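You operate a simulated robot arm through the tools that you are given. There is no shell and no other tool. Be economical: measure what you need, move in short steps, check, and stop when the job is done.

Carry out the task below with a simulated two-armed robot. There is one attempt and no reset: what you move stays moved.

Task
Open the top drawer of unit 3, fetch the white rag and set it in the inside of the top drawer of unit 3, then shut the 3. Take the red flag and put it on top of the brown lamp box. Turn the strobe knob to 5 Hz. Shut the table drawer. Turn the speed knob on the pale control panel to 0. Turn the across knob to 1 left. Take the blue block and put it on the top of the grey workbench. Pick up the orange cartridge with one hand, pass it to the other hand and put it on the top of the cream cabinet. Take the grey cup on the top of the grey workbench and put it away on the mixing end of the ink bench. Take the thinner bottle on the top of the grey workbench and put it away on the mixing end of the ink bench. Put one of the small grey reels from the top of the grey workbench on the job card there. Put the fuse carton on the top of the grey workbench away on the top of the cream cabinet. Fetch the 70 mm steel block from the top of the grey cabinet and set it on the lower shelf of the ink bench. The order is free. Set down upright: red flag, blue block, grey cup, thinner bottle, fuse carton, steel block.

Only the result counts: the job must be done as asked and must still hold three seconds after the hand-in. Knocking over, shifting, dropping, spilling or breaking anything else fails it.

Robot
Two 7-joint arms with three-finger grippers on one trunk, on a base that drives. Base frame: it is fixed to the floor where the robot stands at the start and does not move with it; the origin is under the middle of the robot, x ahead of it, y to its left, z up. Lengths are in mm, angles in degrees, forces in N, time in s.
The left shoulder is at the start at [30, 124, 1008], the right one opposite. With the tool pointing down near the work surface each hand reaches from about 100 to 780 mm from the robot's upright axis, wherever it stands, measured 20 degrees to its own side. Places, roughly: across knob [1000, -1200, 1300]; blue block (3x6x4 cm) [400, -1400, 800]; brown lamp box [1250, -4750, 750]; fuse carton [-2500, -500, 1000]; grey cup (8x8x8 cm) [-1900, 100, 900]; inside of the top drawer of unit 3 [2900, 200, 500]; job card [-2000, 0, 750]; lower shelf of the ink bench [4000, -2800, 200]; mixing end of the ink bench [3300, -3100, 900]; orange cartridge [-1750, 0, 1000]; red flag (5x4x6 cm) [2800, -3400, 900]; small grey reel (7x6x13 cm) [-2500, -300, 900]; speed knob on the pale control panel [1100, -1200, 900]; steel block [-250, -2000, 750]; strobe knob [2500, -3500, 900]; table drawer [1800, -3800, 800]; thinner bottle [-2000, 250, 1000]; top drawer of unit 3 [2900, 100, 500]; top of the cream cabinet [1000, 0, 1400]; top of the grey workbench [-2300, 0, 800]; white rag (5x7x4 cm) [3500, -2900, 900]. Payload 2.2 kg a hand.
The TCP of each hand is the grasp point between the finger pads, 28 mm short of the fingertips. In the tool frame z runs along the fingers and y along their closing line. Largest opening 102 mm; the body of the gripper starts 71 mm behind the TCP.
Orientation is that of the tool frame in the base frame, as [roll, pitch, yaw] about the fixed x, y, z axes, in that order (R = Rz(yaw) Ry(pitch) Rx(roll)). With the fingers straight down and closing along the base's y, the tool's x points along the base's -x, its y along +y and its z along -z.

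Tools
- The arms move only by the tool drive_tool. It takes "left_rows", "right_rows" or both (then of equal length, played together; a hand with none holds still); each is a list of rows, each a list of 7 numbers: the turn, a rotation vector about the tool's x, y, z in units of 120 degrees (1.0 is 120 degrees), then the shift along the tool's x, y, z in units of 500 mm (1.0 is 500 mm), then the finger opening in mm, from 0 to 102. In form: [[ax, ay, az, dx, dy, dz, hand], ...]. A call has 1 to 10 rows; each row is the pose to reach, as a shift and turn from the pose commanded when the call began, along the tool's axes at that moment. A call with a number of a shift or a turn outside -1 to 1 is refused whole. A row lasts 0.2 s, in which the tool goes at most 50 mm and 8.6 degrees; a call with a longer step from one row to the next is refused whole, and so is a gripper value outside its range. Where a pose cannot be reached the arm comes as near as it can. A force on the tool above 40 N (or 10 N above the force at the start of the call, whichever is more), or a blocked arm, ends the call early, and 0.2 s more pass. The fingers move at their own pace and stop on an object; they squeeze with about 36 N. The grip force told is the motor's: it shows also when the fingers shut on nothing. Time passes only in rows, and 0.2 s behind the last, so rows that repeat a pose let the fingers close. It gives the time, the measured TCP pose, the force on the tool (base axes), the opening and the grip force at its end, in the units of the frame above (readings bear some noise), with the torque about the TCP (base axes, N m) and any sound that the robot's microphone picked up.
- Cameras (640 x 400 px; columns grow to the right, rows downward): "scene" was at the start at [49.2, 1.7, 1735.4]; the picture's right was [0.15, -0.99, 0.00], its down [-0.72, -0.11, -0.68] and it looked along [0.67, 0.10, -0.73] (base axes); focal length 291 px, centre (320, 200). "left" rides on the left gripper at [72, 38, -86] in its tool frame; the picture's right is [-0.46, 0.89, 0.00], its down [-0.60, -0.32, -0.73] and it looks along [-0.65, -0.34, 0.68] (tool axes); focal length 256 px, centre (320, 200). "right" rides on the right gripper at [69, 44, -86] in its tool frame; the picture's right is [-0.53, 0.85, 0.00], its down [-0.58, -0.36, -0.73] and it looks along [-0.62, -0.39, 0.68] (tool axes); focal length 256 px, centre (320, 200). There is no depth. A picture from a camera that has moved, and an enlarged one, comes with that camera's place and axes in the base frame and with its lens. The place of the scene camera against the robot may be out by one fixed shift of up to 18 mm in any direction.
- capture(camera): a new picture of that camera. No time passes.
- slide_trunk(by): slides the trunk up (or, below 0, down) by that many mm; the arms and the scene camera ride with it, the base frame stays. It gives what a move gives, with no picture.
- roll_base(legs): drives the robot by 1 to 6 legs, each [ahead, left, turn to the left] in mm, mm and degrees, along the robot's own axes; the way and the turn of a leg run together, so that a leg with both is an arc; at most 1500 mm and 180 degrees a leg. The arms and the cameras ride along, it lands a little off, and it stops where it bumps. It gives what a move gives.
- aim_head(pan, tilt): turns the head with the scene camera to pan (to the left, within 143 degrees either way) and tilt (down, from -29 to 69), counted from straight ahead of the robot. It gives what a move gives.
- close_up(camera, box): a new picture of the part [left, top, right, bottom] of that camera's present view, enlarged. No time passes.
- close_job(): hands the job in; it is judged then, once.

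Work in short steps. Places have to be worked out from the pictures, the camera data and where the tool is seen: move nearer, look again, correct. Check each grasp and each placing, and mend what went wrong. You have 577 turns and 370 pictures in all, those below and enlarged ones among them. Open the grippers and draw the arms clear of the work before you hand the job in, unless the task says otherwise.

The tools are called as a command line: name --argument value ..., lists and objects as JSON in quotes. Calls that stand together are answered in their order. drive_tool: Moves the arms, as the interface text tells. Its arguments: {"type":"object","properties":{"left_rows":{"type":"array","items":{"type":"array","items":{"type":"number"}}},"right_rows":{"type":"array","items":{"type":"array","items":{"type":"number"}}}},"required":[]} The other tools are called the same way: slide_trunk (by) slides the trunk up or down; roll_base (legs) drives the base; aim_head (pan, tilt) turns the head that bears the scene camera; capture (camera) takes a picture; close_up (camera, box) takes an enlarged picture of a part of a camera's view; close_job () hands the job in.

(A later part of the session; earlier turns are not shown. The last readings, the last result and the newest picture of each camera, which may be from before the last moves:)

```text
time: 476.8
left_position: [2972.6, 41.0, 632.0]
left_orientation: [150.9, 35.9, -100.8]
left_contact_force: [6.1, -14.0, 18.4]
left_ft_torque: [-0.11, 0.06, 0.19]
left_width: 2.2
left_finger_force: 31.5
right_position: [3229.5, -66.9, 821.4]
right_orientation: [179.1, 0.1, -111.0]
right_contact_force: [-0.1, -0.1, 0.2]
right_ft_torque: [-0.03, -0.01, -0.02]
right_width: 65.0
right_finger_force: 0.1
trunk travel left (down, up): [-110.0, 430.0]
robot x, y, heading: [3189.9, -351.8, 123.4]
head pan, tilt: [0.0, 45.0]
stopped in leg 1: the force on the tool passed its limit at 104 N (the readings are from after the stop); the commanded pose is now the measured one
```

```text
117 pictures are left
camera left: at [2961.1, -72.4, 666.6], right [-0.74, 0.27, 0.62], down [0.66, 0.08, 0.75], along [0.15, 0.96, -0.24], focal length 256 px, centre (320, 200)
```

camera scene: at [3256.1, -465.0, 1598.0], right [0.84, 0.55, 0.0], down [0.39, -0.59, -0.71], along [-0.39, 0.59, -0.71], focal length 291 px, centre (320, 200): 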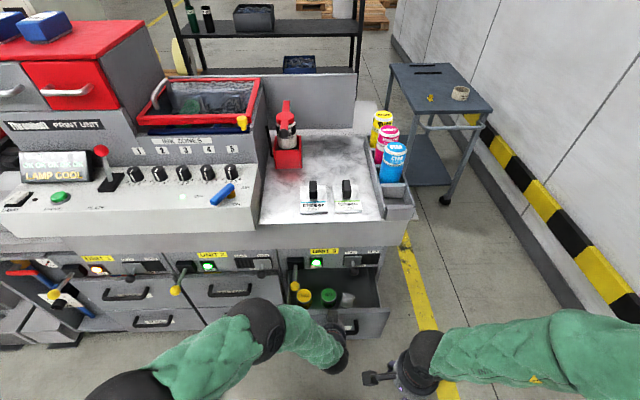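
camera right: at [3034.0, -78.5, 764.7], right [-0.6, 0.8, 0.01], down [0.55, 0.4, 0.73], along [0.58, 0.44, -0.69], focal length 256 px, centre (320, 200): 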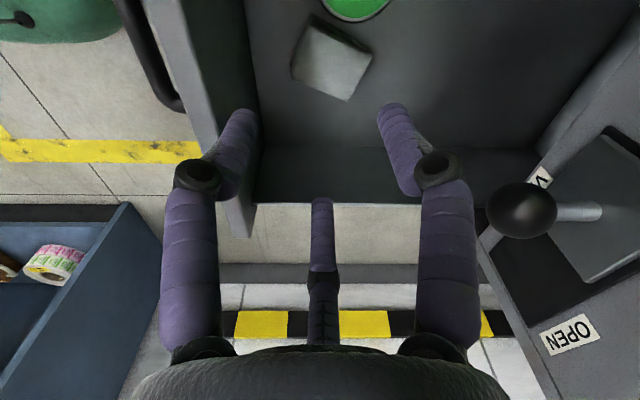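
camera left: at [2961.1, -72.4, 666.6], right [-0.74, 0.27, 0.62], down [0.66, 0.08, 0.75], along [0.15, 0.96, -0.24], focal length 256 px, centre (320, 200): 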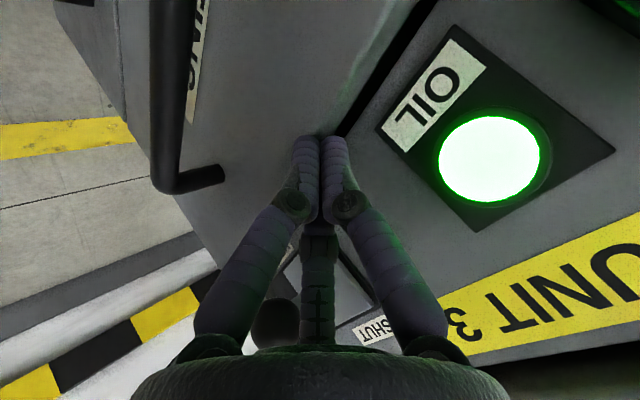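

Unit 3's drawer is shut. Back off, bring the left hand upright, raise the trunk and drive toward the strobe table.

roll_base --legs '[[-450, 0, 0]]'

drive_tool --left_rows '[[0.035, 0.052, 0, 0.03, 0, -0.05, 60], [0.07, 0.104, 0, 0.06, 0, -0.1, 60], [0.105, 0.156, 0, 0.09, 0, -0.15, 60], [0.14, 0.207, 0, 0.1, 0, -0.2, 60], [0.175, 0.259, 0, 0.1, 0.03, -0.25, 60], [0.2096, 0.311, 0, 0.1, 0.06, -0.3, 60], [0.2096, 0.311, 0, 0.1, 0.12, -0.32, 60]]'

slide_trunk --by 250

roll_base --legs '[[0, 0, -179], [560, -1110, 0], [560, -1110, 0]]'

aim_head --pan 0 --tilt 35

capture --camera "scene"

```text
time: 479.5
left_position: [3220.9, -335.7, 632.2]
left_orientation: [151.0, 35.8, -101.4]
left_contact_force: [0.2, 0.0, -0.4]
left_ft_torque: [0.01, 0.01, 0.01]
left_width: 2.1
left_finger_force: 31.5
right_position: [3477.5, -444.2, 822.3]
right_orientation: [179.3, 0.1, -111.4]
right_contact_force: [-0.3, -0.4, 0.7]
right_ft_torque: [0.02, -0.02, -0.03]
right_width: 65.1
right_finger_force: 0.0
trunk travel left (down, up): [-110.0, 430.0]
robot x, y, heading: [3434.5, -732.6, 122.9]
head pan, tilt: [0.0, 45.0]
```

```text
time: 481.1
left_position: [3217.4, -477.0, 740.8]
left_orientation: [-179.8, -0.2, -91.8]
left_contact_force: [0.2, 0.4, -0.2]
left_ft_torque: [0.0, -0.01, 0.02]
left_width: 60.2
left_finger_force: 0.1
right_position: [3477.2, -443.5, 821.8]
right_orientation: [179.3, 0.1, -111.5]
right_contact_force: [0.4, -0.7, 0.2]
right_ft_torque: [-0.02, 0.0, 0.0]
right_width: 65.1
right_finger_force: 0.0
trunk travel left (down, up): [-110.0, 430.0]
robot x, y, heading: [3433.1, -731.8, 122.7]
head pan, tilt: [0.0, 45.0]
```

```text
time: 483.7
left_position: [3217.4, -476.6, 990.5]
left_orientation: [-179.8, -0.2, -91.8]
left_contact_force: [-0.9, -0.2, 0.4]
left_ft_torque: [0.02, 0.01, 0.02]
left_width: 60.2
left_finger_force: 0.2
right_position: [3477.4, -443.4, 1070.7]
right_orientation: [179.3, 0.0, -111.5]
right_contact_force: [-0.4, 0.2, -0.4]
right_ft_torque: [0.01, 0.02, -0.03]
right_width: 64.8
right_finger_force: 0.0
trunk travel left (down, up): [-360.0, 180.0]
robot x, y, heading: [3430.0, -730.9, 123.0]
head pan, tilt: [0.0, 45.0]
```

```text
time: 503.4
left_position: [2276.9, -3111.4, 989.5]
left_orientation: [-179.8, -0.1, 85.3]
left_contact_force: [0.3, -0.2, 0.1]
left_ft_torque: [0.02, 0.04, -0.03]
left_width: 59.9
left_finger_force: 0.1
right_position: [2016.3, -3131.0, 1071.5]
right_orientation: [179.4, -0.1, 65.5]
right_contact_force: [-0.5, -0.5, 0.3]
right_ft_torque: [0.02, 0.03, 0.0]
right_width: 64.9
right_finger_force: 0.1
trunk travel left (down, up): [-360.0, 180.0]
robot x, y, heading: [2073.0, -2848.2, -60.6]
head pan, tilt: [0.0, 45.0]
```

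```text
time: 504.1
left_position: [2276.0, -3112.5, 990.0]
left_orientation: [-179.8, -0.2, 85.4]
left_contact_force: [-0.1, 0.5, 0.3]
left_ft_torque: [0.02, 0.01, 0.0]
left_width: 59.7
left_finger_force: 0.0
right_position: [2014.9, -3130.3, 1072.2]
right_orientation: [179.4, 0.0, 65.5]
right_contact_force: [0.2, 0.4, 0.6]
right_ft_torque: [0.03, -0.01, 0.01]
right_width: 65.0
right_finger_force: 0.1
trunk travel left (down, up): [-360.0, 180.0]
robot x, y, heading: [2071.3, -2844.9, -60.4]
head pan, tilt: [0.0, 35.0]
```

```text
116 pictures are left
camera scene: at [2102.7, -2906.6, 1862.9], right [-0.87, -0.5, 0.0], down [-0.28, 0.5, -0.82], along [0.41, -0.71, -0.57], focal length 291 px, centre (320, 200)
```

scene: 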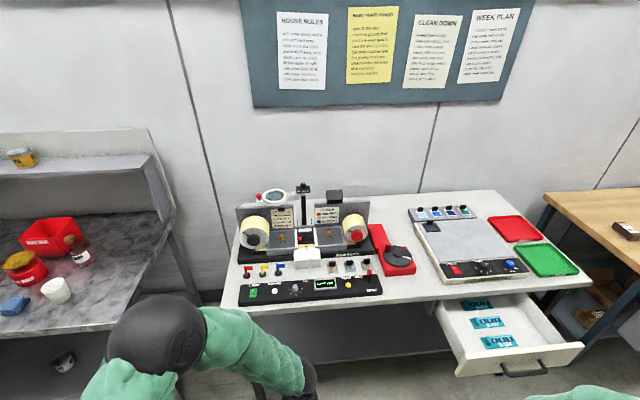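

Table found: open drawer on the right, coloured flags and a black strobe panel. Zoom on the panel.

close_up --camera "scene" --box '[225, 245, 395, 315]'

```text
3.76 times, centred on (310, 280) of scene
camera zoom: at [2102.7, -2906.6, 1862.9], right [-0.87, -0.5, 0.0], down [-0.28, 0.5, -0.82], along [0.41, -0.71, -0.57], focal length 1095 px, centre (358, -101)
```

zoom: 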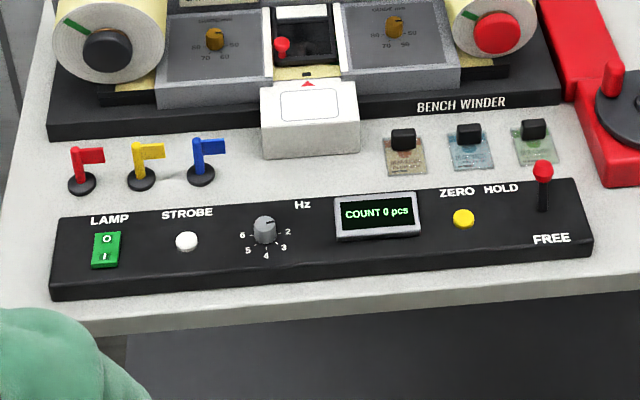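

Hz scale runs 2 (right) – 6 (left) round the bottom. Square up and move 370 mm closer, then look from above.

roll_base --legs '[[0, 0, 4], [360, 0, 0]]'

aim_head --pan 5 --tilt 55

capture --camera "scene"

close_up --camera "scene" --box '[220, 150, 380, 250]'

```text
time: 506.9
left_position: [2501.4, -3402.2, 990.1]
left_orientation: [-179.8, -0.2, 89.5]
left_contact_force: [-0.6, -0.6, 0.1]
left_ft_torque: [0.01, -0.03, 0.02]
left_width: 59.8
left_finger_force: 0.0
right_position: [2241.2, -3439.7, 1071.8]
right_orientation: [179.3, -0.1, 69.6]
right_contact_force: [0.5, -0.1, 0.5]
right_ft_torque: [0.02, 0.02, -0.02]
right_width: 65.2
right_finger_force: 0.1
trunk travel left (down, up): [-360.0, 180.0]
robot x, y, heading: [2279.3, -3150.2, -56.2]
head pan, tilt: [0.0, 35.0]
```

```text
time: 507.8
left_position: [2498.7, -3401.7, 990.8]
left_orientation: [-179.8, -0.2, 89.3]
left_contact_force: [0.8, -0.9, 0.0]
left_ft_torque: [0.01, 0.0, 0.03]
left_width: 60.0
left_finger_force: 0.0
right_position: [2239.8, -3439.9, 1071.0]
right_orientation: [179.3, 0.0, 69.6]
right_contact_force: [0.7, 0.1, 0.0]
right_ft_torque: [0.03, -0.01, -0.02]
right_width: 64.8
right_finger_force: 0.1
trunk travel left (down, up): [-360.0, 180.0]
robot x, y, heading: [2278.2, -3150.2, -56.2]
head pan, tilt: [5.0, 55.0]
```

```text
114 pictures are left
camera scene: at [2306.4, -3193.0, 1834.8], right [-0.78, -0.63, 0.0], down [-0.51, 0.64, -0.57], along [0.36, -0.45, -0.82], focal length 291 px, centre (320, 200)
```

scene: 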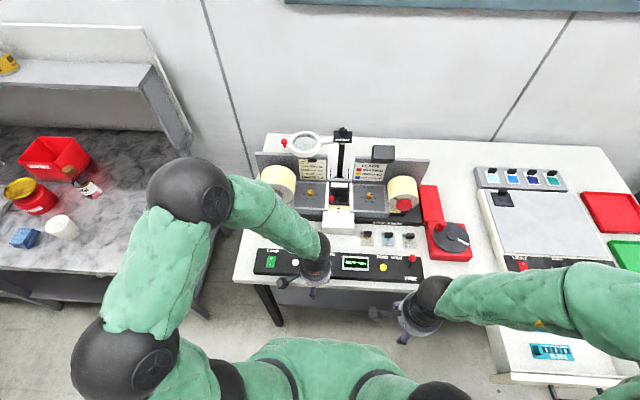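

```text
4.00 times, centred on (300, 200) of scene
camera zoom: at [2306.4, -3193.0, 1834.8], right [-0.78, -0.63, 0.0], down [-0.51, 0.64, -0.57], along [0.36, -0.45, -0.82], focal length 1164 px, centre (400, 200)
```

zoom: 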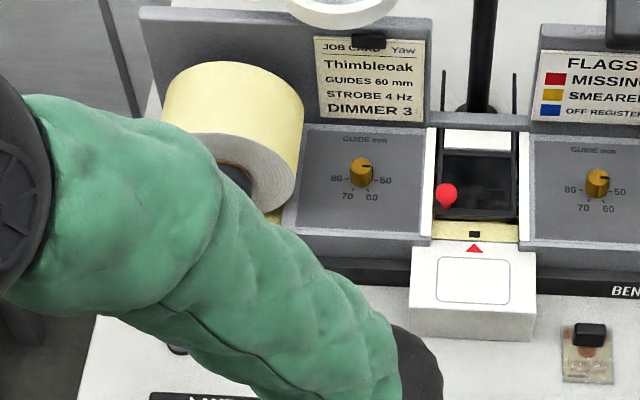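

The arm blocks the view; use the left wrist camera.

capture --camera "left"

```text
112 pictures are left
camera left: at [2539.0, -3330.1, 1076.6], right [0.88, -0.47, 0.0], down [-0.32, -0.6, 0.73], along [-0.35, -0.64, -0.68], focal length 256 px, centre (320, 200)
```

left: 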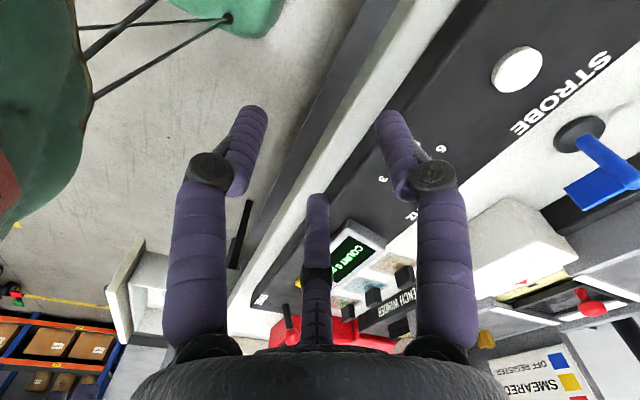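

Red flag base ≈(2784,-3463), table z≈887. Bring the left hand above it, rotated back to the default yaw so the flag falls between two fingers.

drive_tool --left_rows '[[0, 0, -0.045, -0.016, 0.08, -0.04, 70], [0, 0, -0.09, -0.033, 0.16, -0.08, 70], [0, 0, -0.135, -0.049, 0.245, -0.08, 70], [0, 0, -0.18, -0.066, 0.327, -0.08, 70], [0, 0, -0.225, -0.082, 0.41, -0.08, 70], [0, 0, -0.26, -0.099, 0.49, -0.08, 70], [0, 0, -0.287, -0.115, 0.571, -0.08, 70]]'

capture --camera "left"

```text
time: 509.4
left_position: [2786.2, -3462.2, 1028.2]
left_orientation: [-179.9, -0.3, 123.9]
left_contact_force: [0.3, 0.1, -0.9]
left_ft_torque: [0.02, 0.05, 0.01]
left_width: 70.0
left_finger_force: 0.0
right_position: [2242.1, -3439.8, 1072.5]
right_orientation: [179.3, 0.0, 69.6]
right_contact_force: [0.4, 1.1, -0.4]
right_ft_torque: [0.02, 0.03, 0.01]
right_width: 64.9
right_finger_force: 0.1
trunk travel left (down, up): [-360.0, 180.0]
robot x, y, heading: [2275.1, -3152.1, -56.1]
head pan, tilt: [5.0, 55.0]
```

```text
111 pictures are left
camera left: at [2779.2, -3382.0, 1115.3], right [0.99, 0.11, 0.0], down [0.08, -0.68, 0.73], along [0.08, -0.72, -0.69], focal length 256 px, centre (320, 200)
```

left: 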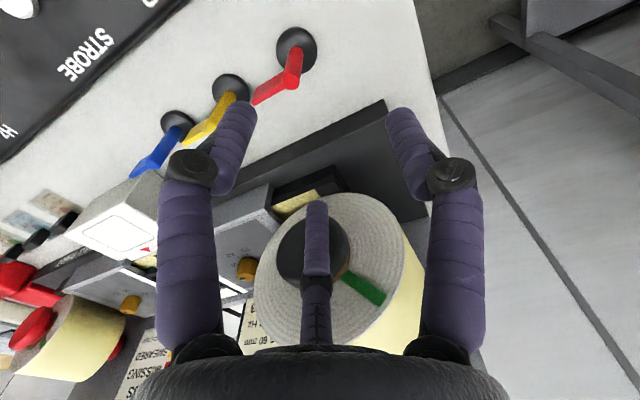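

Base disc is at ≈(2768,-3447). Correct and descend to z≈945 to re-check.

drive_tool --left_rows '[[0, 0, 0, 0.046, -0.0125, 0.03, 70], [0, 0, 0, 0.046, -0.0125, 0.1, 70], [0, 0, 0, 0.046, -0.0125, 0.16, 70]]'

capture --camera "left"

```text
time: 510.2
left_position: [2767.6, -3446.6, 949.5]
left_orientation: [-179.9, -0.2, 123.7]
left_contact_force: [0.6, -0.1, 0.0]
left_ft_torque: [0.0, -0.03, 0.0]
left_width: 69.9
left_finger_force: 0.1
right_position: [2241.7, -3439.8, 1072.3]
right_orientation: [179.4, -0.1, 69.6]
right_contact_force: [-0.1, 0.1, -0.2]
right_ft_torque: [0.0, 0.01, 0.01]
right_width: 65.1
right_finger_force: 0.0
trunk travel left (down, up): [-360.0, 180.0]
robot x, y, heading: [2281.0, -3150.8, -56.2]
head pan, tilt: [5.0, 55.0]
```

```text
110 pictures are left
camera left: at [2759.1, -3365.9, 1036.4], right [0.99, 0.11, 0.0], down [0.07, -0.68, 0.73], along [0.08, -0.73, -0.68], focal length 256 px, centre (320, 200)
```

left: 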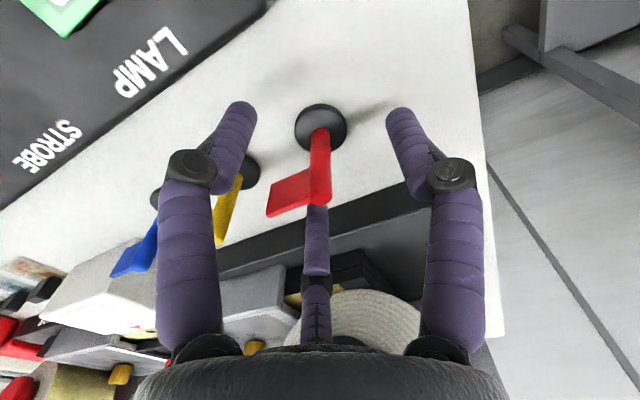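

Pole is centred and the flag lies between two fingers. Lower 18 mm and close on the pole.

drive_tool --left_rows '[[0, 0, 0, 0, 0, 0.02, 70], [0, 0, 0, 0, 0, 0.036, 70], [0, 0, 0, 0, 0, 0.036, 20], [0, 0, 0, 0, 0, 0.036, 0], [0, 0, 0, 0, 0, 0.036, 0]]'

drive_tool --left_rows '[[0, 0, 0, 0, 0, -0.03, 0], [0, 0, 0, 0, 0, -0.09, 0], [0, 0, 0, 0, 0, -0.17, 0], [0, 0, 0, 0, 0, -0.25, 0]]'

capture --camera "left"

```text
time: 511.4
left_position: [2767.0, -3446.1, 930.5]
left_orientation: [-179.9, -0.3, 123.9]
left_contact_force: [-0.1, -0.1, 0.4]
left_ft_torque: [0.0, -0.02, 0.05]
left_width: 28.3
left_finger_force: 35.7
right_position: [2240.9, -3439.7, 1071.9]
right_orientation: [179.3, 0.1, 69.6]
right_contact_force: [0.1, 0.0, 0.5]
right_ft_torque: [-0.01, 0.01, 0.03]
right_width: 65.0
right_finger_force: 0.0
trunk travel left (down, up): [-360.0, 180.0]
robot x, y, heading: [2275.9, -3152.3, -56.4]
head pan, tilt: [5.0, 55.0]
```

```text
time: 512.4
left_position: [2765.9, -3448.2, 1053.2]
left_orientation: [-179.9, -0.2, 123.8]
left_contact_force: [-0.1, -0.4, -1.3]
left_ft_torque: [0.0, -0.04, 0.03]
left_width: 28.5
left_finger_force: 36.0
right_position: [2240.1, -3439.8, 1071.8]
right_orientation: [179.2, 0.0, 69.6]
right_contact_force: [-1.2, 0.1, -0.5]
right_ft_torque: [-0.02, -0.04, -0.01]
right_width: 65.0
right_finger_force: 0.0
trunk travel left (down, up): [-360.0, 180.0]
robot x, y, heading: [2274.9, -3148.9, -56.1]
head pan, tilt: [5.0, 55.0]
```

```text
109 pictures are left
camera left: at [2759.5, -3366.9, 1140.1], right [0.99, 0.11, 0.0], down [0.07, -0.68, 0.73], along [0.08, -0.72, -0.69], focal length 256 px, centre (320, 200)
```

left: 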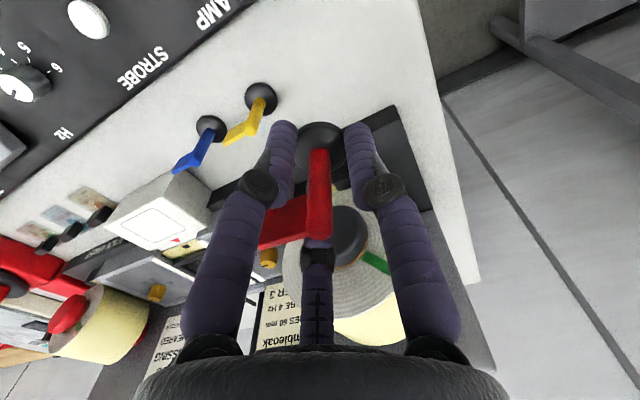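

Flag secured in the left hand. Now the strobe knob with the right hand: bring it above (≈(2540,-3476)).

drive_tool --right_rows '[[0, 0, 0, 0.02, 0.084, 0.01, 50], [0, 0, 0, 0.04, 0.168, 0.02, 50], [0, 0, 0, 0.06, 0.252, 0.03, 50], [0, 0, 0, 0.08, 0.336, 0.04, 50], [0, 0, 0, 0.1, 0.42, 0.05, 50], [0, 0, 0, 0.12, 0.503, 0.06, 50], [0, 0, 0, 0.142, 0.587, 0.064, 50]]'

capture --camera "right"

```text
time: 514.0
left_position: [2769.6, -3448.5, 1052.6]
left_orientation: [-179.9, -0.3, 123.7]
left_contact_force: [-0.9, 0.2, -0.8]
left_ft_torque: [0.0, 0.03, -0.01]
left_width: 28.2
left_finger_force: 36.4
right_position: [2544.5, -3471.6, 1044.7]
right_orientation: [179.4, 0.0, 69.7]
right_contact_force: [0.3, 0.0, 0.4]
right_ft_torque: [0.05, 0.03, 0.0]
right_width: 49.9
right_finger_force: 0.2
trunk travel left (down, up): [-360.0, 180.0]
robot x, y, heading: [2274.7, -3148.0, -56.0]
head pan, tilt: [5.0, 55.0]
```

```text
108 pictures are left
camera right: at [2607.3, -3421.9, 1133.0], right [0.61, -0.8, 0.01], down [-0.55, -0.41, 0.73], along [-0.57, -0.45, -0.69], focal length 256 px, centre (320, 200)
```

right: 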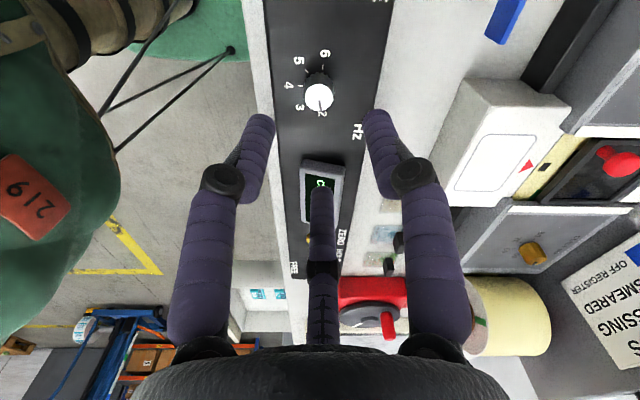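

Zoom on the knob.

close_up --camera "right" --box '[272, 40, 368, 130]'

```text
4.44 times, centred on (320, 85) of right
camera zoom: at [2607.3, -3421.9, 1133.0], right [0.61, -0.8, 0.01], down [-0.55, -0.41, 0.73], along [-0.57, -0.45, -0.69], focal length 1138 px, centre (320, 711)
```

zoom: 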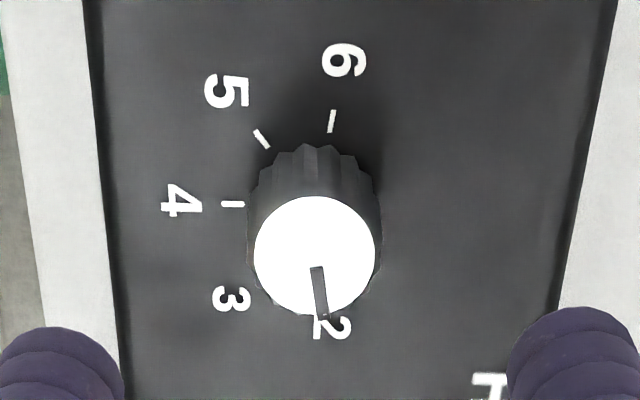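

Pointer at 2; to reach 5 I must turn 135° clockwise. Pre-rotate the hand 114° counter-clockwise first.

drive_tool --right_rows '[[0, 0, -0.068, 0, 0, 0, 50], [0, 0, -0.136, 0, 0, 0, 50], [0, 0, -0.204, 0, 0, 0, 50], [0, 0, -0.272, 0, 0, 0, 50], [0, 0, -0.34, 0, 0, 0, 50], [0, 0, -0.408, 0, 0, 0, 50], [0, 0, -0.475, 0, 0, 0, 50]]'

drive_tool --right_rows '[[0, 0, -0.068, 0, 0, 0, 50], [0, 0, -0.136, 0, 0, 0, 50], [0, 0, -0.204, 0, 0, 0, 50], [0, 0, -0.272, 0, 0, 0, 50], [0, 0, -0.34, 0, 0, 0, 50], [0, 0, -0.408, 0, 0, 0, 50], [0, 0, -0.475, 0, 0, 0, 50]]'

capture --camera "right"

```text
time: 515.6
left_position: [2767.9, -3449.0, 1053.9]
left_orientation: [179.9, -0.1, 123.7]
left_contact_force: [1.0, 0.1, 0.1]
left_ft_torque: [-0.01, -0.07, -0.02]
left_width: 28.0
left_finger_force: 36.2
right_position: [2541.7, -3475.5, 1043.2]
right_orientation: [179.7, 0.7, 126.7]
right_contact_force: [-0.4, 0.6, 0.2]
right_ft_torque: [0.01, -0.02, 0.03]
right_width: 50.0
right_finger_force: 0.0
trunk travel left (down, up): [-360.0, 180.0]
robot x, y, heading: [2275.5, -3150.5, -56.4]
head pan, tilt: [5.0, 55.0]
```

```text
time: 517.2
left_position: [2768.1, -3449.6, 1052.8]
left_orientation: [180.0, -0.1, 123.8]
left_contact_force: [-0.6, 0.3, -0.2]
left_ft_torque: [-0.01, -0.03, -0.02]
left_width: 28.5
left_finger_force: 36.0
right_position: [2538.3, -3472.1, 1039.9]
right_orientation: [-179.7, 0.7, 177.8]
right_contact_force: [0.7, 0.5, 0.0]
right_ft_torque: [-0.01, -0.03, 0.0]
right_width: 49.7
right_finger_force: 0.1
right hand out of reach, approached as far as the arm can: row 7
trunk travel left (down, up): [-360.0, 180.0]
robot x, y, heading: [2278.9, -3153.6, -56.4]
head pan, tilt: [5.0, 55.0]
```

```text
106 pictures are left
camera right: at [2470.0, -3425.8, 1126.3], right [0.57, 0.82, 0.0], down [0.55, -0.38, 0.74], along [0.61, -0.42, -0.67], focal length 256 px, centre (320, 200)
```

right: 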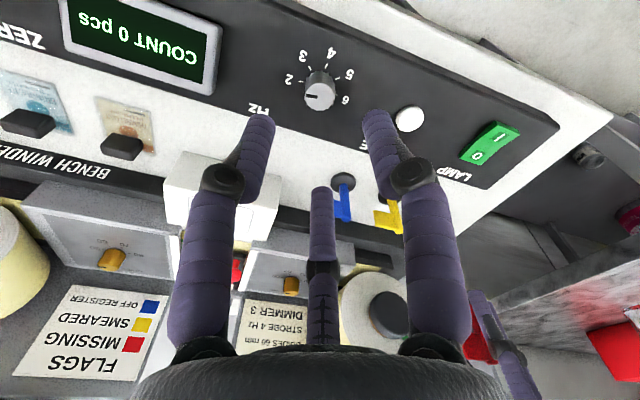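

Knob top triangulated at (2541,-3475.5,947). Correct, descend 82 mm and grip.

drive_tool --right_rows '[[0, 0, 0, -0.006, -0.007, 0.06, 50], [0, 0, 0, -0.006, -0.007, 0.12, 50], [0, 0, 0, -0.006, -0.007, 0.162, 50], [0, 0, 0, -0.006, -0.007, 0.162, 10], [0, 0, 0, -0.006, -0.007, 0.162, 5], [0, 0, 0, -0.006, -0.007, 0.162, 5]]'

```text
time: 518.6
left_position: [2768.5, -3447.5, 1052.5]
left_orientation: [-179.8, -0.1, 123.8]
left_contact_force: [0.5, -0.9, -0.5]
left_ft_torque: [0.03, 0.01, -0.01]
left_width: 27.8
left_finger_force: 36.0
right_position: [2545.0, -3476.8, 958.7]
right_orientation: [-179.8, 0.6, 177.7]
right_contact_force: [6.5, 14.4, -11.7]
right_ft_torque: [-0.03, -1.29, -0.08]
right_width: 25.4
right_finger_force: 44.8
trunk travel left (down, up): [-360.0, 180.0]
robot x, y, heading: [2276.6, -3150.8, -56.2]
head pan, tilt: [5.0, 55.0]
```

Knob gripped (25 mm). Turn clockwise in two calls totalling 135°.

drive_tool --right_rows '[[0, 0, 0.07, 0, 0, 0, 5], [0, 0, 0.14, 0, 0, 0, 5], [0, 0, 0.21, 0, 0, 0, 5], [0, 0, 0.28, 0, 0, 0, 5], [0, 0, 0.35, 0, 0, 0, 5], [0, 0, 0.42, 0, 0, 0, 5], [0, 0, 0.49, 0, 0, 0, 5], [0, 0, 0.5625, 0, 0, 0, 5]]'

drive_tool --right_rows '[[0, 0, 0.07, 0, 0, 0, 5], [0, 0, 0.14, 0, 0, 0, 5], [0, 0, 0.21, 0, 0, 0, 5], [0, 0, 0.28, 0, 0, 0, 5], [0, 0, 0.35, 0, 0, 0, 5], [0, 0, 0.42, 0, 0, 0, 5], [0, 0, 0.49, 0, 0, 0, 5], [0, 0, 0.5625, 0, 0, 0, 5]]'

drive_tool --right_rows '[[0, 0, 0, 0, 0, 0, 45], [0, 0, 0, 0, 0, 0, 50], [0, 0, 0, 0, 0, -0.07, 50], [0, 0, 0, 0, 0, -0.15, 50]]'

close_up --camera "right" --box '[272, 40, 368, 130]'

```text
refused: row 8 steps farther than a row can; nothing moved
```

```text
refused: row 8 steps farther than a row can; nothing moved
```

```text
time: 519.6
left_position: [2769.3, -3448.4, 1052.5]
left_orientation: [-179.9, -0.3, 123.8]
left_contact_force: [0.7, -0.4, -0.4]
left_ft_torque: [-0.02, 0.02, 0.01]
left_width: 27.7
left_finger_force: 35.7
right_position: [2543.1, -3477.9, 1034.7]
right_orientation: [-179.6, 0.7, 177.6]
right_contact_force: [0.7, 0.9, -0.2]
right_ft_torque: [-0.01, -0.01, 0.0]
right_width: 50.0
right_finger_force: 0.0
trunk travel left (down, up): [-360.0, 180.0]
robot x, y, heading: [2279.5, -3150.7, -56.3]
head pan, tilt: [5.0, 55.0]
```

```text
4.44 times, centred on (320, 85) of right
camera zoom: at [2475.1, -3431.4, 1120.7], right [0.57, 0.82, 0.0], down [0.55, -0.38, 0.74], along [0.61, -0.42, -0.67], focal length 1138 px, centre (320, 711)
```

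zoom: 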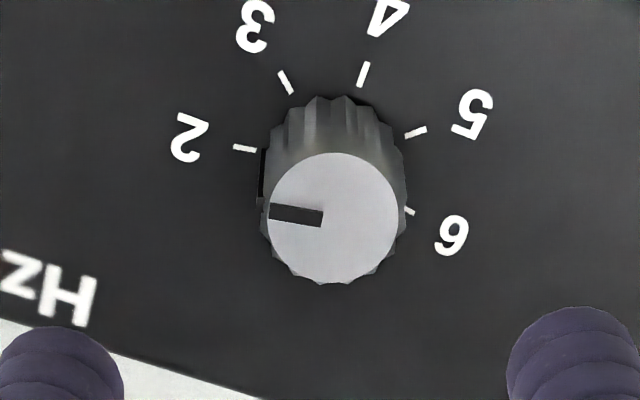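

One step was a hair too long and was refused; the knob is untouched. Re-grip and turn with smaller steps.

drive_tool --right_rows '[[0, 0, 0, 0, 0, 0.07, 50], [0, 0, 0, 0, 0, 0.15, 50], [0, 0, 0, 0, 0, 0.15, 10], [0, 0, 0, 0, 0, 0.15, 5], [0, 0, 0, 0, 0, 0.15, 5]]'

drive_tool --right_rows '[[0, 0, 0.063, 0, 0, 0, 5], [0, 0, 0.125, 0, 0, 0, 5], [0, 0, 0.188, 0, 0, 0, 5], [0, 0, 0.25, 0, 0, 0, 5], [0, 0, 0.313, 0, 0, 0, 5], [0, 0, 0.375, 0, 0, 0, 5], [0, 0, 0.438, 0, 0, 0, 5], [0, 0, 0.5, 0, 0, 0, 5], [0, 0, 0.5625, 0, 0, 0, 5]]'

drive_tool --right_rows '[[0, 0, 0.063, 0, 0, 0, 5], [0, 0, 0.125, 0, 0, 0, 5], [0, 0, 0.188, 0, 0, 0, 5], [0, 0, 0.25, 0, 0, 0, 5], [0, 0, 0.313, 0, 0, 0, 5], [0, 0, 0.375, 0, 0, 0, 5], [0, 0, 0.438, 0, 0, 0, 5], [0, 0, 0.5, 0, 0, 0, 5], [0, 0, 0.5625, 0, 0, 0, 5]]'

drive_tool --right_rows '[[0, 0, 0, 0, 0, 0, 45], [0, 0, 0, 0, 0, 0, 50], [0, 0, 0, 0, 0, -0.07, 50], [0, 0, 0, 0, 0, -0.15, 50]]'

close_up --camera "right" --box '[272, 40, 368, 130]'

```text
time: 520.8
left_position: [2769.2, -3449.0, 1053.0]
left_orientation: [-179.9, -0.3, 123.8]
left_contact_force: [0.6, 0.0, -0.3]
left_ft_torque: [0.0, 0.01, 0.0]
left_width: 27.9
left_finger_force: 36.5
right_position: [2545.2, -3477.1, 961.6]
right_orientation: [-179.7, 0.6, 177.7]
right_contact_force: [3.7, 5.3, -13.3]
right_ft_torque: [-0.26, -0.94, -0.03]
right_width: 25.0
right_finger_force: 45.0
trunk travel left (down, up): [-360.0, 180.0]
robot x, y, heading: [2278.9, -3150.9, -56.2]
head pan, tilt: [5.0, 55.0]
```

```text
time: 522.8
left_position: [2767.5, -3447.9, 1053.5]
left_orientation: [-179.9, -0.1, 123.7]
left_contact_force: [-0.9, 0.3, -0.7]
left_ft_torque: [0.0, -0.01, 0.0]
left_width: 27.5
left_finger_force: 36.4
right_position: [2540.2, -3473.7, 956.4]
right_orientation: [179.6, 0.3, 110.1]
right_contact_force: [-7.1, 7.4, -2.1]
right_ft_torque: [-0.22, 0.15, 0.03]
right_width: 21.4
right_finger_force: 45.3
trunk travel left (down, up): [-360.0, 180.0]
robot x, y, heading: [2277.2, -3150.1, -56.5]
head pan, tilt: [5.0, 55.0]
```

```text
time: 524.8
left_position: [2768.0, -3447.0, 1052.7]
left_orientation: [180.0, -0.2, 123.9]
left_contact_force: [-0.2, -0.4, -0.2]
left_ft_torque: [0.01, -0.02, 0.0]
left_width: 27.4
left_finger_force: 35.8
right_position: [2540.0, -3473.7, 956.4]
right_orientation: [179.7, -0.2, 42.6]
right_contact_force: [-4.3, 25.4, -26.9]
right_ft_torque: [0.53, 0.16, 0.01]
right_width: 21.4
right_finger_force: 45.0
trunk travel left (down, up): [-360.0, 180.0]
robot x, y, heading: [2274.7, -3154.8, -56.1]
head pan, tilt: [5.0, 55.0]
```

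```text
time: 525.8
left_position: [2769.3, -3448.5, 1053.6]
left_orientation: [180.0, -0.1, 123.8]
left_contact_force: [0.4, 0.4, 0.0]
left_ft_torque: [-0.02, -0.04, -0.01]
left_width: 27.4
left_finger_force: 36.4
right_position: [2541.5, -3476.9, 1032.4]
right_orientation: [179.3, -0.1, 42.5]
right_contact_force: [-1.2, 0.7, 0.3]
right_ft_torque: [0.0, 0.0, 0.0]
right_width: 50.0
right_finger_force: 0.0
trunk travel left (down, up): [-360.0, 180.0]
robot x, y, heading: [2278.7, -3153.8, -56.4]
head pan, tilt: [5.0, 55.0]
```

```text
4.44 times, centred on (320, 85) of right
camera zoom: at [2621.1, -3461.3, 1121.1], right [0.18, -0.98, 0.01], down [-0.68, -0.12, 0.72], along [-0.71, -0.14, -0.69], focal length 1138 px, centre (320, 711)
```

zoom: 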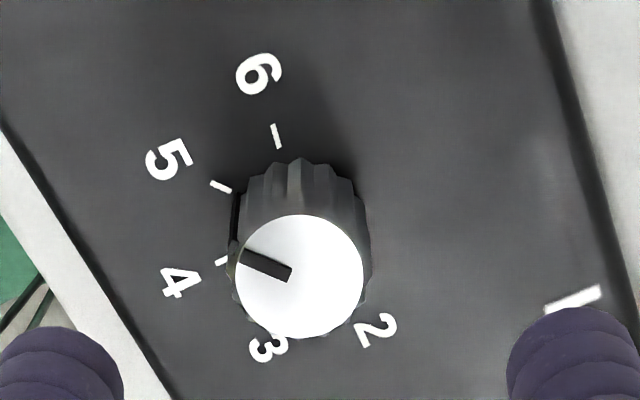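

Pointer is on 5. Next the table drawer: back off 330 mm and sidestep right to face it.

roll_base --legs '[[-330, 0, 0], [0, -590, 0]]'

aim_head --pan -10 --tilt 50

capture --camera "scene"

```text
time: 530.8
left_position: [2123.2, -3492.7, 1053.4]
left_orientation: [-180.0, -0.2, 125.0]
left_contact_force: [0.6, -0.2, -0.5]
left_ft_torque: [0.02, 0.02, -0.01]
left_width: 27.2
left_finger_force: 35.7
right_position: [1899.1, -3524.7, 1031.6]
right_orientation: [179.3, -0.3, 43.8]
right_contact_force: [0.7, 0.4, 0.5]
right_ft_torque: [0.03, 0.02, -0.05]
right_width: 50.0
right_finger_force: 0.1
trunk travel left (down, up): [-360.0, 180.0]
robot x, y, heading: [1627.6, -3203.0, -55.0]
head pan, tilt: [5.0, 55.0]
```

```text
time: 531.5
left_position: [2123.9, -3492.7, 1052.4]
left_orientation: [-179.9, -0.2, 125.0]
left_contact_force: [0.4, -0.1, -0.9]
left_ft_torque: [-0.03, -0.01, 0.02]
left_width: 9.6
left_finger_force: 36.1
right_position: [1898.0, -3524.9, 1032.2]
right_orientation: [179.3, -0.2, 43.8]
right_contact_force: [0.1, 0.5, -0.6]
right_ft_torque: [0.01, 0.0, 0.02]
right_width: 49.8
right_finger_force: 0.1
trunk travel left (down, up): [-360.0, 180.0]
robot x, y, heading: [1627.9, -3206.3, -55.0]
head pan, tilt: [-10.0, 50.0]
```

```text
103 pictures are left
camera scene: at [1643.6, -3260.3, 1841.2], right [-0.91, -0.42, 0.0], down [-0.32, 0.69, -0.64], along [0.27, -0.58, -0.77], focal length 291 px, centre (320, 200)
```

scene: 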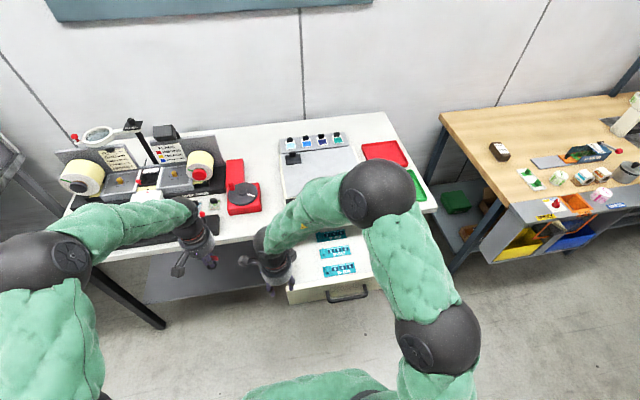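

The left grip width changed from 27 to 10 mm — check the flag immediately.

capture --camera "left"

```text
102 pictures are left
camera left: at [2114.7, -3410.6, 1139.6], right [0.99, 0.13, 0.0], down [0.09, -0.68, 0.73], along [0.09, -0.72, -0.68], focal length 256 px, centre (320, 200)
```

left: 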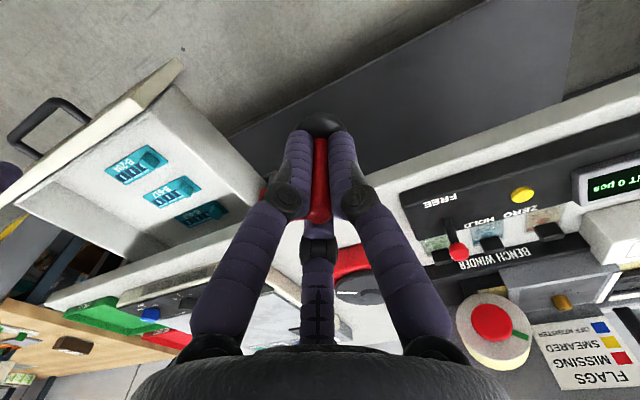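

The flag slid ~20 mm but is held by its pole. I shut the drawer quickly with the right hand: close fingers, tilt 45°, and go to a pre-push point left of the handle.

drive_tool --right_rows '[[-0.062, -0.01, 0, 0.03, -0.03, -0.02, 0], [-0.124, -0.019, 0, 0.06, -0.06, -0.02, 0], [-0.186, -0.029, 0, 0.06, -0.09, 0.05, 0], [-0.247, -0.038, 0, 0.03, -0.1, 0.12, 0], [-0.309, -0.048, 0, -0.02, -0.1, 0.19, 0], [-0.3705, -0.057, 0, -0.07, -0.1, 0.25, 0], [-0.3705, -0.057, 0, -0.12, -0.1, 0.3, 0], [-0.3705, -0.057, 0, -0.18, -0.12, 0.354, 0]]'

capture --camera "scene"

```text
time: 533.4
left_position: [2123.0, -3492.6, 1053.1]
left_orientation: [-180.0, -0.3, 125.0]
left_contact_force: [0.3, -0.1, -1.1]
left_ft_torque: [-0.02, -0.03, 0.0]
left_width: 9.7
left_finger_force: 36.1
right_position: [1794.7, -3544.4, 852.5]
right_orientation: [134.6, 5.8, 41.1]
right_contact_force: [-0.3, -0.5, -0.8]
right_ft_torque: [-0.03, -0.03, 0.03]
right_width: 2.0
right_finger_force: 31.3
trunk travel left (down, up): [-360.0, 180.0]
robot x, y, heading: [1628.2, -3206.8, -55.1]
head pan, tilt: [-10.0, 50.0]
```

```text
101 pictures are left
camera scene: at [1641.7, -3261.7, 1841.2], right [-0.91, -0.42, 0.0], down [-0.32, 0.69, -0.64], along [0.27, -0.58, -0.77], focal length 291 px, centre (320, 200)
```

scene: 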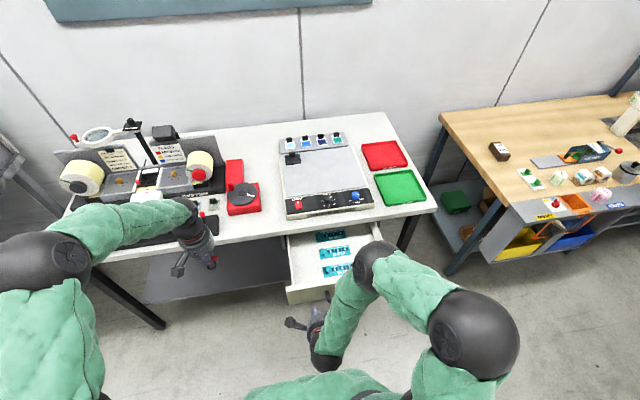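

Push straight forward with the arm.

drive_tool --right_rows '[[0, 0, 0, -0.0084, 0.0552, 0.0573, 0], [0, 0, 0, -0.0147, 0.0966, 0.1, 0], [0, 0, 0, -0.021, 0.138, 0.143, 0], [0, 0, 0, -0.0273, 0.179, 0.186, 0], [0, 0, 0, -0.0336, 0.221, 0.229, 0], [0, 0, 0, -0.04, 0.262, 0.272, 0], [0, 0, 0, -0.0462, 0.304, 0.315, 0]]'

capture --camera "scene"

```text
time: 535.0
left_position: [2124.5, -3493.1, 1053.3]
left_orientation: [-179.9, -0.3, 125.0]
left_contact_force: [-0.6, 0.4, -0.4]
left_ft_torque: [-0.01, -0.02, -0.03]
left_width: 9.6
left_finger_force: 36.2
right_position: [1923.4, -3726.2, 856.8]
right_orientation: [134.6, 5.9, 41.2]
right_contact_force: [0.6, 1.0, 0.0]
right_ft_torque: [0.01, 0.0, 0.01]
right_width: 2.1
right_finger_force: 31.1
trunk travel left (down, up): [-360.0, 180.0]
robot x, y, heading: [1626.0, -3205.1, -55.1]
head pan, tilt: [-10.0, 50.0]
```

```text
100 pictures are left
camera scene: at [1643.7, -3261.5, 1841.2], right [-0.91, -0.42, 0.0], down [-0.32, 0.69, -0.64], along [0.27, -0.58, -0.77], focal length 291 px, centre (320, 200)
```

scene: 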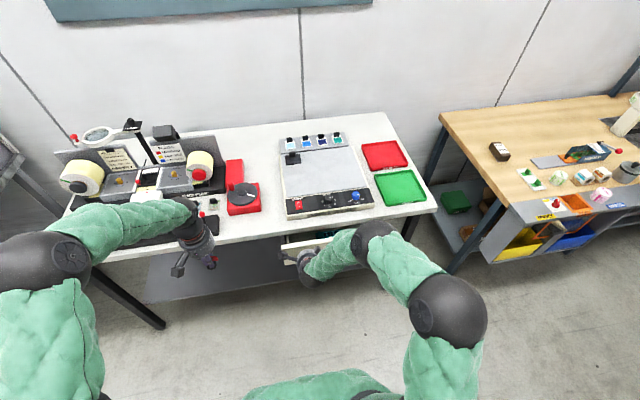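

Nearly shut. Continue until it stops.

drive_tool --right_rows '[[0, 0, 0, -0.0063, 0.0414, 0.043, 0], [0, 0, 0, -0.0126, 0.0828, 0.086, 0], [0, 0, 0, -0.0168, 0.11, 0.1146, 0], [0, 0, 0, -0.021, 0.138, 0.143, 0], [0, 0, 0, -0.025, 0.166, 0.172, 0]]'

capture --camera "scene"

```text
time: 535.8
left_position: [2121.4, -3490.2, 1053.5]
left_orientation: [-179.9, -0.2, 124.8]
left_contact_force: [-0.6, -0.7, 0.3]
left_ft_torque: [0.02, -0.02, 0.04]
left_width: 9.5
left_finger_force: 35.9
right_position: [1963.7, -3779.5, 847.2]
right_orientation: [135.8, 5.6, 41.5]
right_contact_force: [-1.6, 4.1, -1.4]
right_ft_torque: [-0.27, -0.11, -0.03]
right_width: 2.2
right_finger_force: 31.2
trunk travel left (down, up): [-360.0, 180.0]
robot x, y, heading: [1627.2, -3202.7, -54.8]
head pan, tilt: [-10.0, 50.0]
stopped in row 4 (right hand): the force on the tool passed its limit at 58 N (the readings are from after the stop); the commanded pose is now the measured one
```

```text
99 pictures are left
camera scene: at [1641.3, -3258.1, 1841.5], right [-0.91, -0.42, 0.0], down [-0.32, 0.69, -0.64], along [0.27, -0.58, -0.77], focal length 291 px, centre (320, 200)
```

scene: 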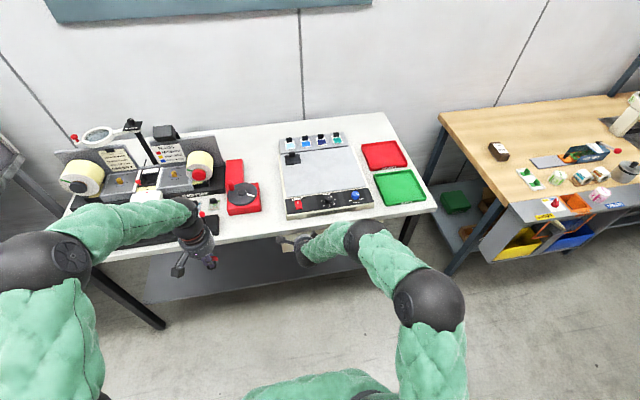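

Check whether it is fully shut.

close_up --camera "scene" --box '[240, 190, 440, 290]'

capture --camera "right"

```text
3.20 times, centred on (340, 240) of scene
camera zoom: at [1641.3, -3258.1, 1841.5], right [-0.91, -0.42, 0.0], down [-0.32, 0.69, -0.64], along [0.27, -0.58, -0.77], focal length 931 px, centre (256, 72)
```

zoom: 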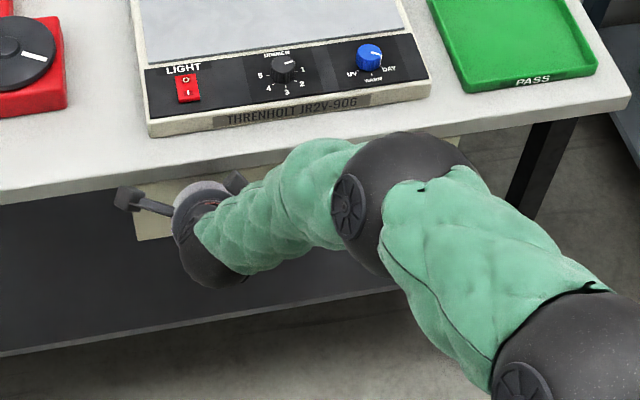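

```text
97 pictures are left
camera right: at [2002.1, -3707.4, 934.0], right [0.05, -0.77, 0.64], down [-0.92, 0.22, 0.32], along [-0.39, -0.6, -0.7], focal length 256 px, centre (320, 200)
```

right: 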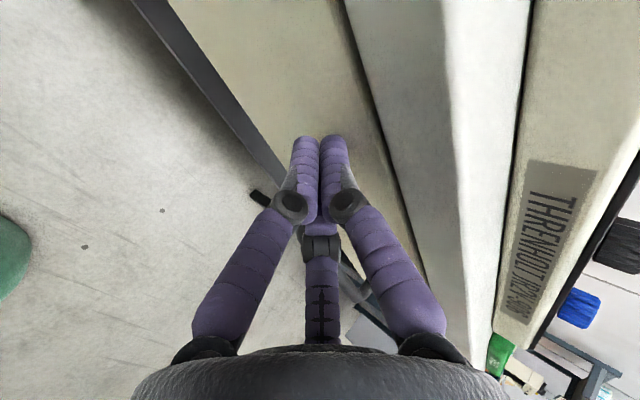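

Drawer front is home under the table edge. Retract the right hand and look at the wooden bench for the brown lamp box.

drive_tool --right_rows '[[0, 0, 0, 0.009, -0.062, -0.064, 0], [0, 0, 0, 0.018, -0.124, -0.129, 0], [0, 0, 0, 0.027, -0.186, -0.193, 30], [0, 0, 0, 0.036, -0.248, -0.258, 60], [0, 0, 0, 0.045, -0.3, -0.32, 60]]'

aim_head --pan -35 --tilt 30

capture --camera "scene"

close_up --camera "scene" --box '[260, 130, 500, 280]'

```text
time: 537.0
left_position: [2124.0, -3491.7, 1053.3]
left_orientation: [180.0, -0.2, 125.0]
left_contact_force: [-0.5, 0.0, -0.7]
left_ft_torque: [-0.03, -0.01, 0.01]
left_width: 9.7
left_finger_force: 35.9
right_position: [1839.3, -3604.2, 854.6]
right_orientation: [135.5, 5.7, 41.4]
right_contact_force: [-0.5, 0.3, 0.0]
right_ft_torque: [0.0, 0.0, 0.04]
right_width: 60.0
right_finger_force: 0.0
trunk travel left (down, up): [-360.0, 180.0]
robot x, y, heading: [1626.3, -3204.8, -54.8]
head pan, tilt: [-10.0, 50.0]
```

```text
time: 537.9
left_position: [2123.1, -3491.8, 1054.1]
left_orientation: [180.0, -0.2, 125.0]
left_contact_force: [-0.1, 0.2, -0.8]
left_ft_torque: [0.0, -0.02, -0.02]
left_width: 9.6
left_finger_force: 36.0
right_position: [1839.5, -3604.3, 854.0]
right_orientation: [135.6, 5.7, 41.4]
right_contact_force: [-0.7, 0.1, 0.1]
right_ft_torque: [-0.02, -0.01, -0.01]
right_width: 60.0
right_finger_force: 0.0
trunk travel left (down, up): [-360.0, 180.0]
robot x, y, heading: [1627.5, -3204.5, -55.0]
head pan, tilt: [-35.0, 30.0]
```

```text
96 pictures are left
camera scene: at [1610.4, -3280.9, 1870.7], right [-1.0, 0.0, 0.0], down [0.0, 0.5, -0.87], along [0.0, -0.87, -0.5], focal length 291 px, centre (320, 200)
```

scene: 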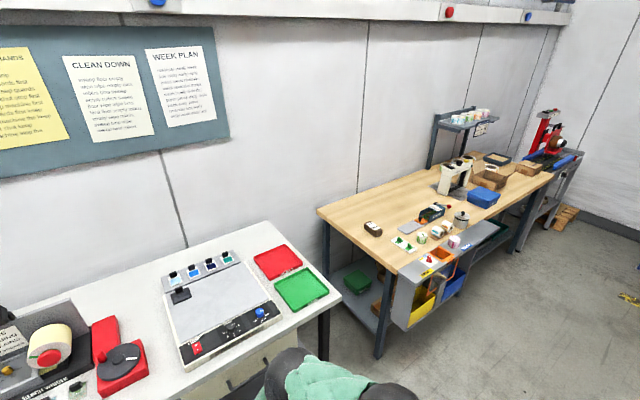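

```text
2.67 times, centred on (380, 205) of scene
camera zoom: at [1610.4, -3280.9, 1870.7], right [-1.0, 0.0, 0.0], down [0.0, 0.5, -0.87], along [0.0, -0.87, -0.5], focal length 776 px, centre (160, 187)
```

zoom: 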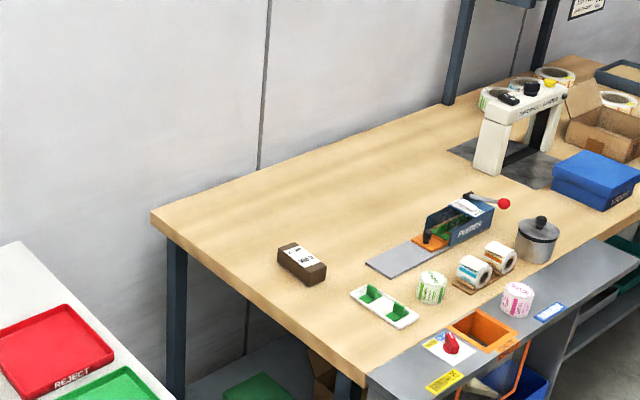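

The brown lamp box is near the left end of the wooden bench, ≈(1290,-4690). I'll reach it from the gap's mouth. First raise and fold the right hand.

drive_tool --right_rows '[[0.053, 0.008, 0, -0.003, 0.021, -0.08, 60], [0.106, 0.016, 0, -0.005, 0.042, -0.16, 60], [0.159, 0.024, 0, -0.008, 0.063, -0.24, 60], [0.212, 0.033, 0, -0.011, 0.084, -0.32, 60], [0.265, 0.041, 0, -0.014, 0.105, -0.4, 60], [0.318, 0.049, 0, -0.016, 0.126, -0.48, 60], [0.3705, 0.057, 0, -0.019, 0.147, -0.564, 60]]'

roll_base --legs '[[416, -690, 0], [0, 0, -32]]'

aim_head --pan 0 --tilt 45

capture --camera "scene"

```text
time: 539.5
left_position: [2122.0, -3491.3, 1053.4]
left_orientation: [-179.9, -0.2, 125.0]
left_contact_force: [-0.5, -1.3, -0.2]
left_ft_torque: [0.03, -0.02, 0.0]
left_width: 9.7
left_finger_force: 36.1
right_position: [1749.8, -3484.1, 1108.1]
right_orientation: [-179.8, -0.6, 44.0]
right_contact_force: [-0.3, 0.7, 0.7]
right_ft_torque: [-0.03, -0.03, 0.01]
right_width: 60.2
right_finger_force: 0.0
trunk travel left (down, up): [-360.0, 180.0]
robot x, y, heading: [1628.4, -3202.6, -55.1]
head pan, tilt: [-35.0, 30.0]
```

```text
time: 545.4
left_position: [1558.6, -4446.6, 1052.8]
left_orientation: [180.0, -0.5, 91.9]
left_contact_force: [0.5, -0.5, -1.0]
left_ft_torque: [0.04, -0.02, 0.05]
left_width: 9.6
left_finger_force: 35.9
right_position: [1251.0, -4237.9, 1107.5]
right_orientation: [-179.7, -0.5, 10.9]
right_contact_force: [-0.6, -1.1, -0.5]
right_ft_torque: [0.06, -0.01, 0.0]
right_width: 60.3
right_finger_force: 0.0
trunk travel left (down, up): [-360.0, 180.0]
robot x, y, heading: [1301.0, -3930.9, -88.2]
head pan, tilt: [-35.0, 30.0]
```

```text
time: 546.4
left_position: [1558.1, -4444.6, 1052.4]
left_orientation: [180.0, -0.3, 91.9]
left_contact_force: [-0.4, -0.3, -0.5]
left_ft_torque: [0.02, 0.0, -0.02]
left_width: 9.6
left_finger_force: 35.9
right_position: [1251.2, -4236.8, 1107.2]
right_orientation: [-179.8, -0.5, 10.9]
right_contact_force: [-0.4, 0.3, -0.1]
right_ft_torque: [0.01, 0.0, 0.01]
right_width: 59.9
right_finger_force: 0.1
trunk travel left (down, up): [-360.0, 180.0]
robot x, y, heading: [1299.6, -3932.6, -88.3]
head pan, tilt: [0.0, 45.0]
```

```text
94 pictures are left
camera scene: at [1301.3, -3996.7, 1848.1], right [-1.0, -0.03, 0.0], down [-0.02, 0.71, -0.71], along [0.02, -0.71, -0.71], focal length 291 px, centre (320, 200)
```

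scene: 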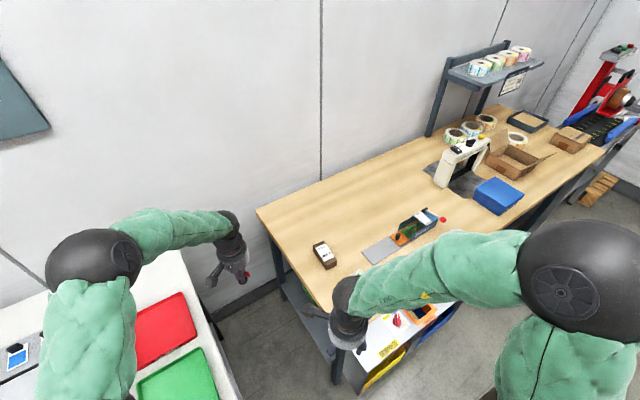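

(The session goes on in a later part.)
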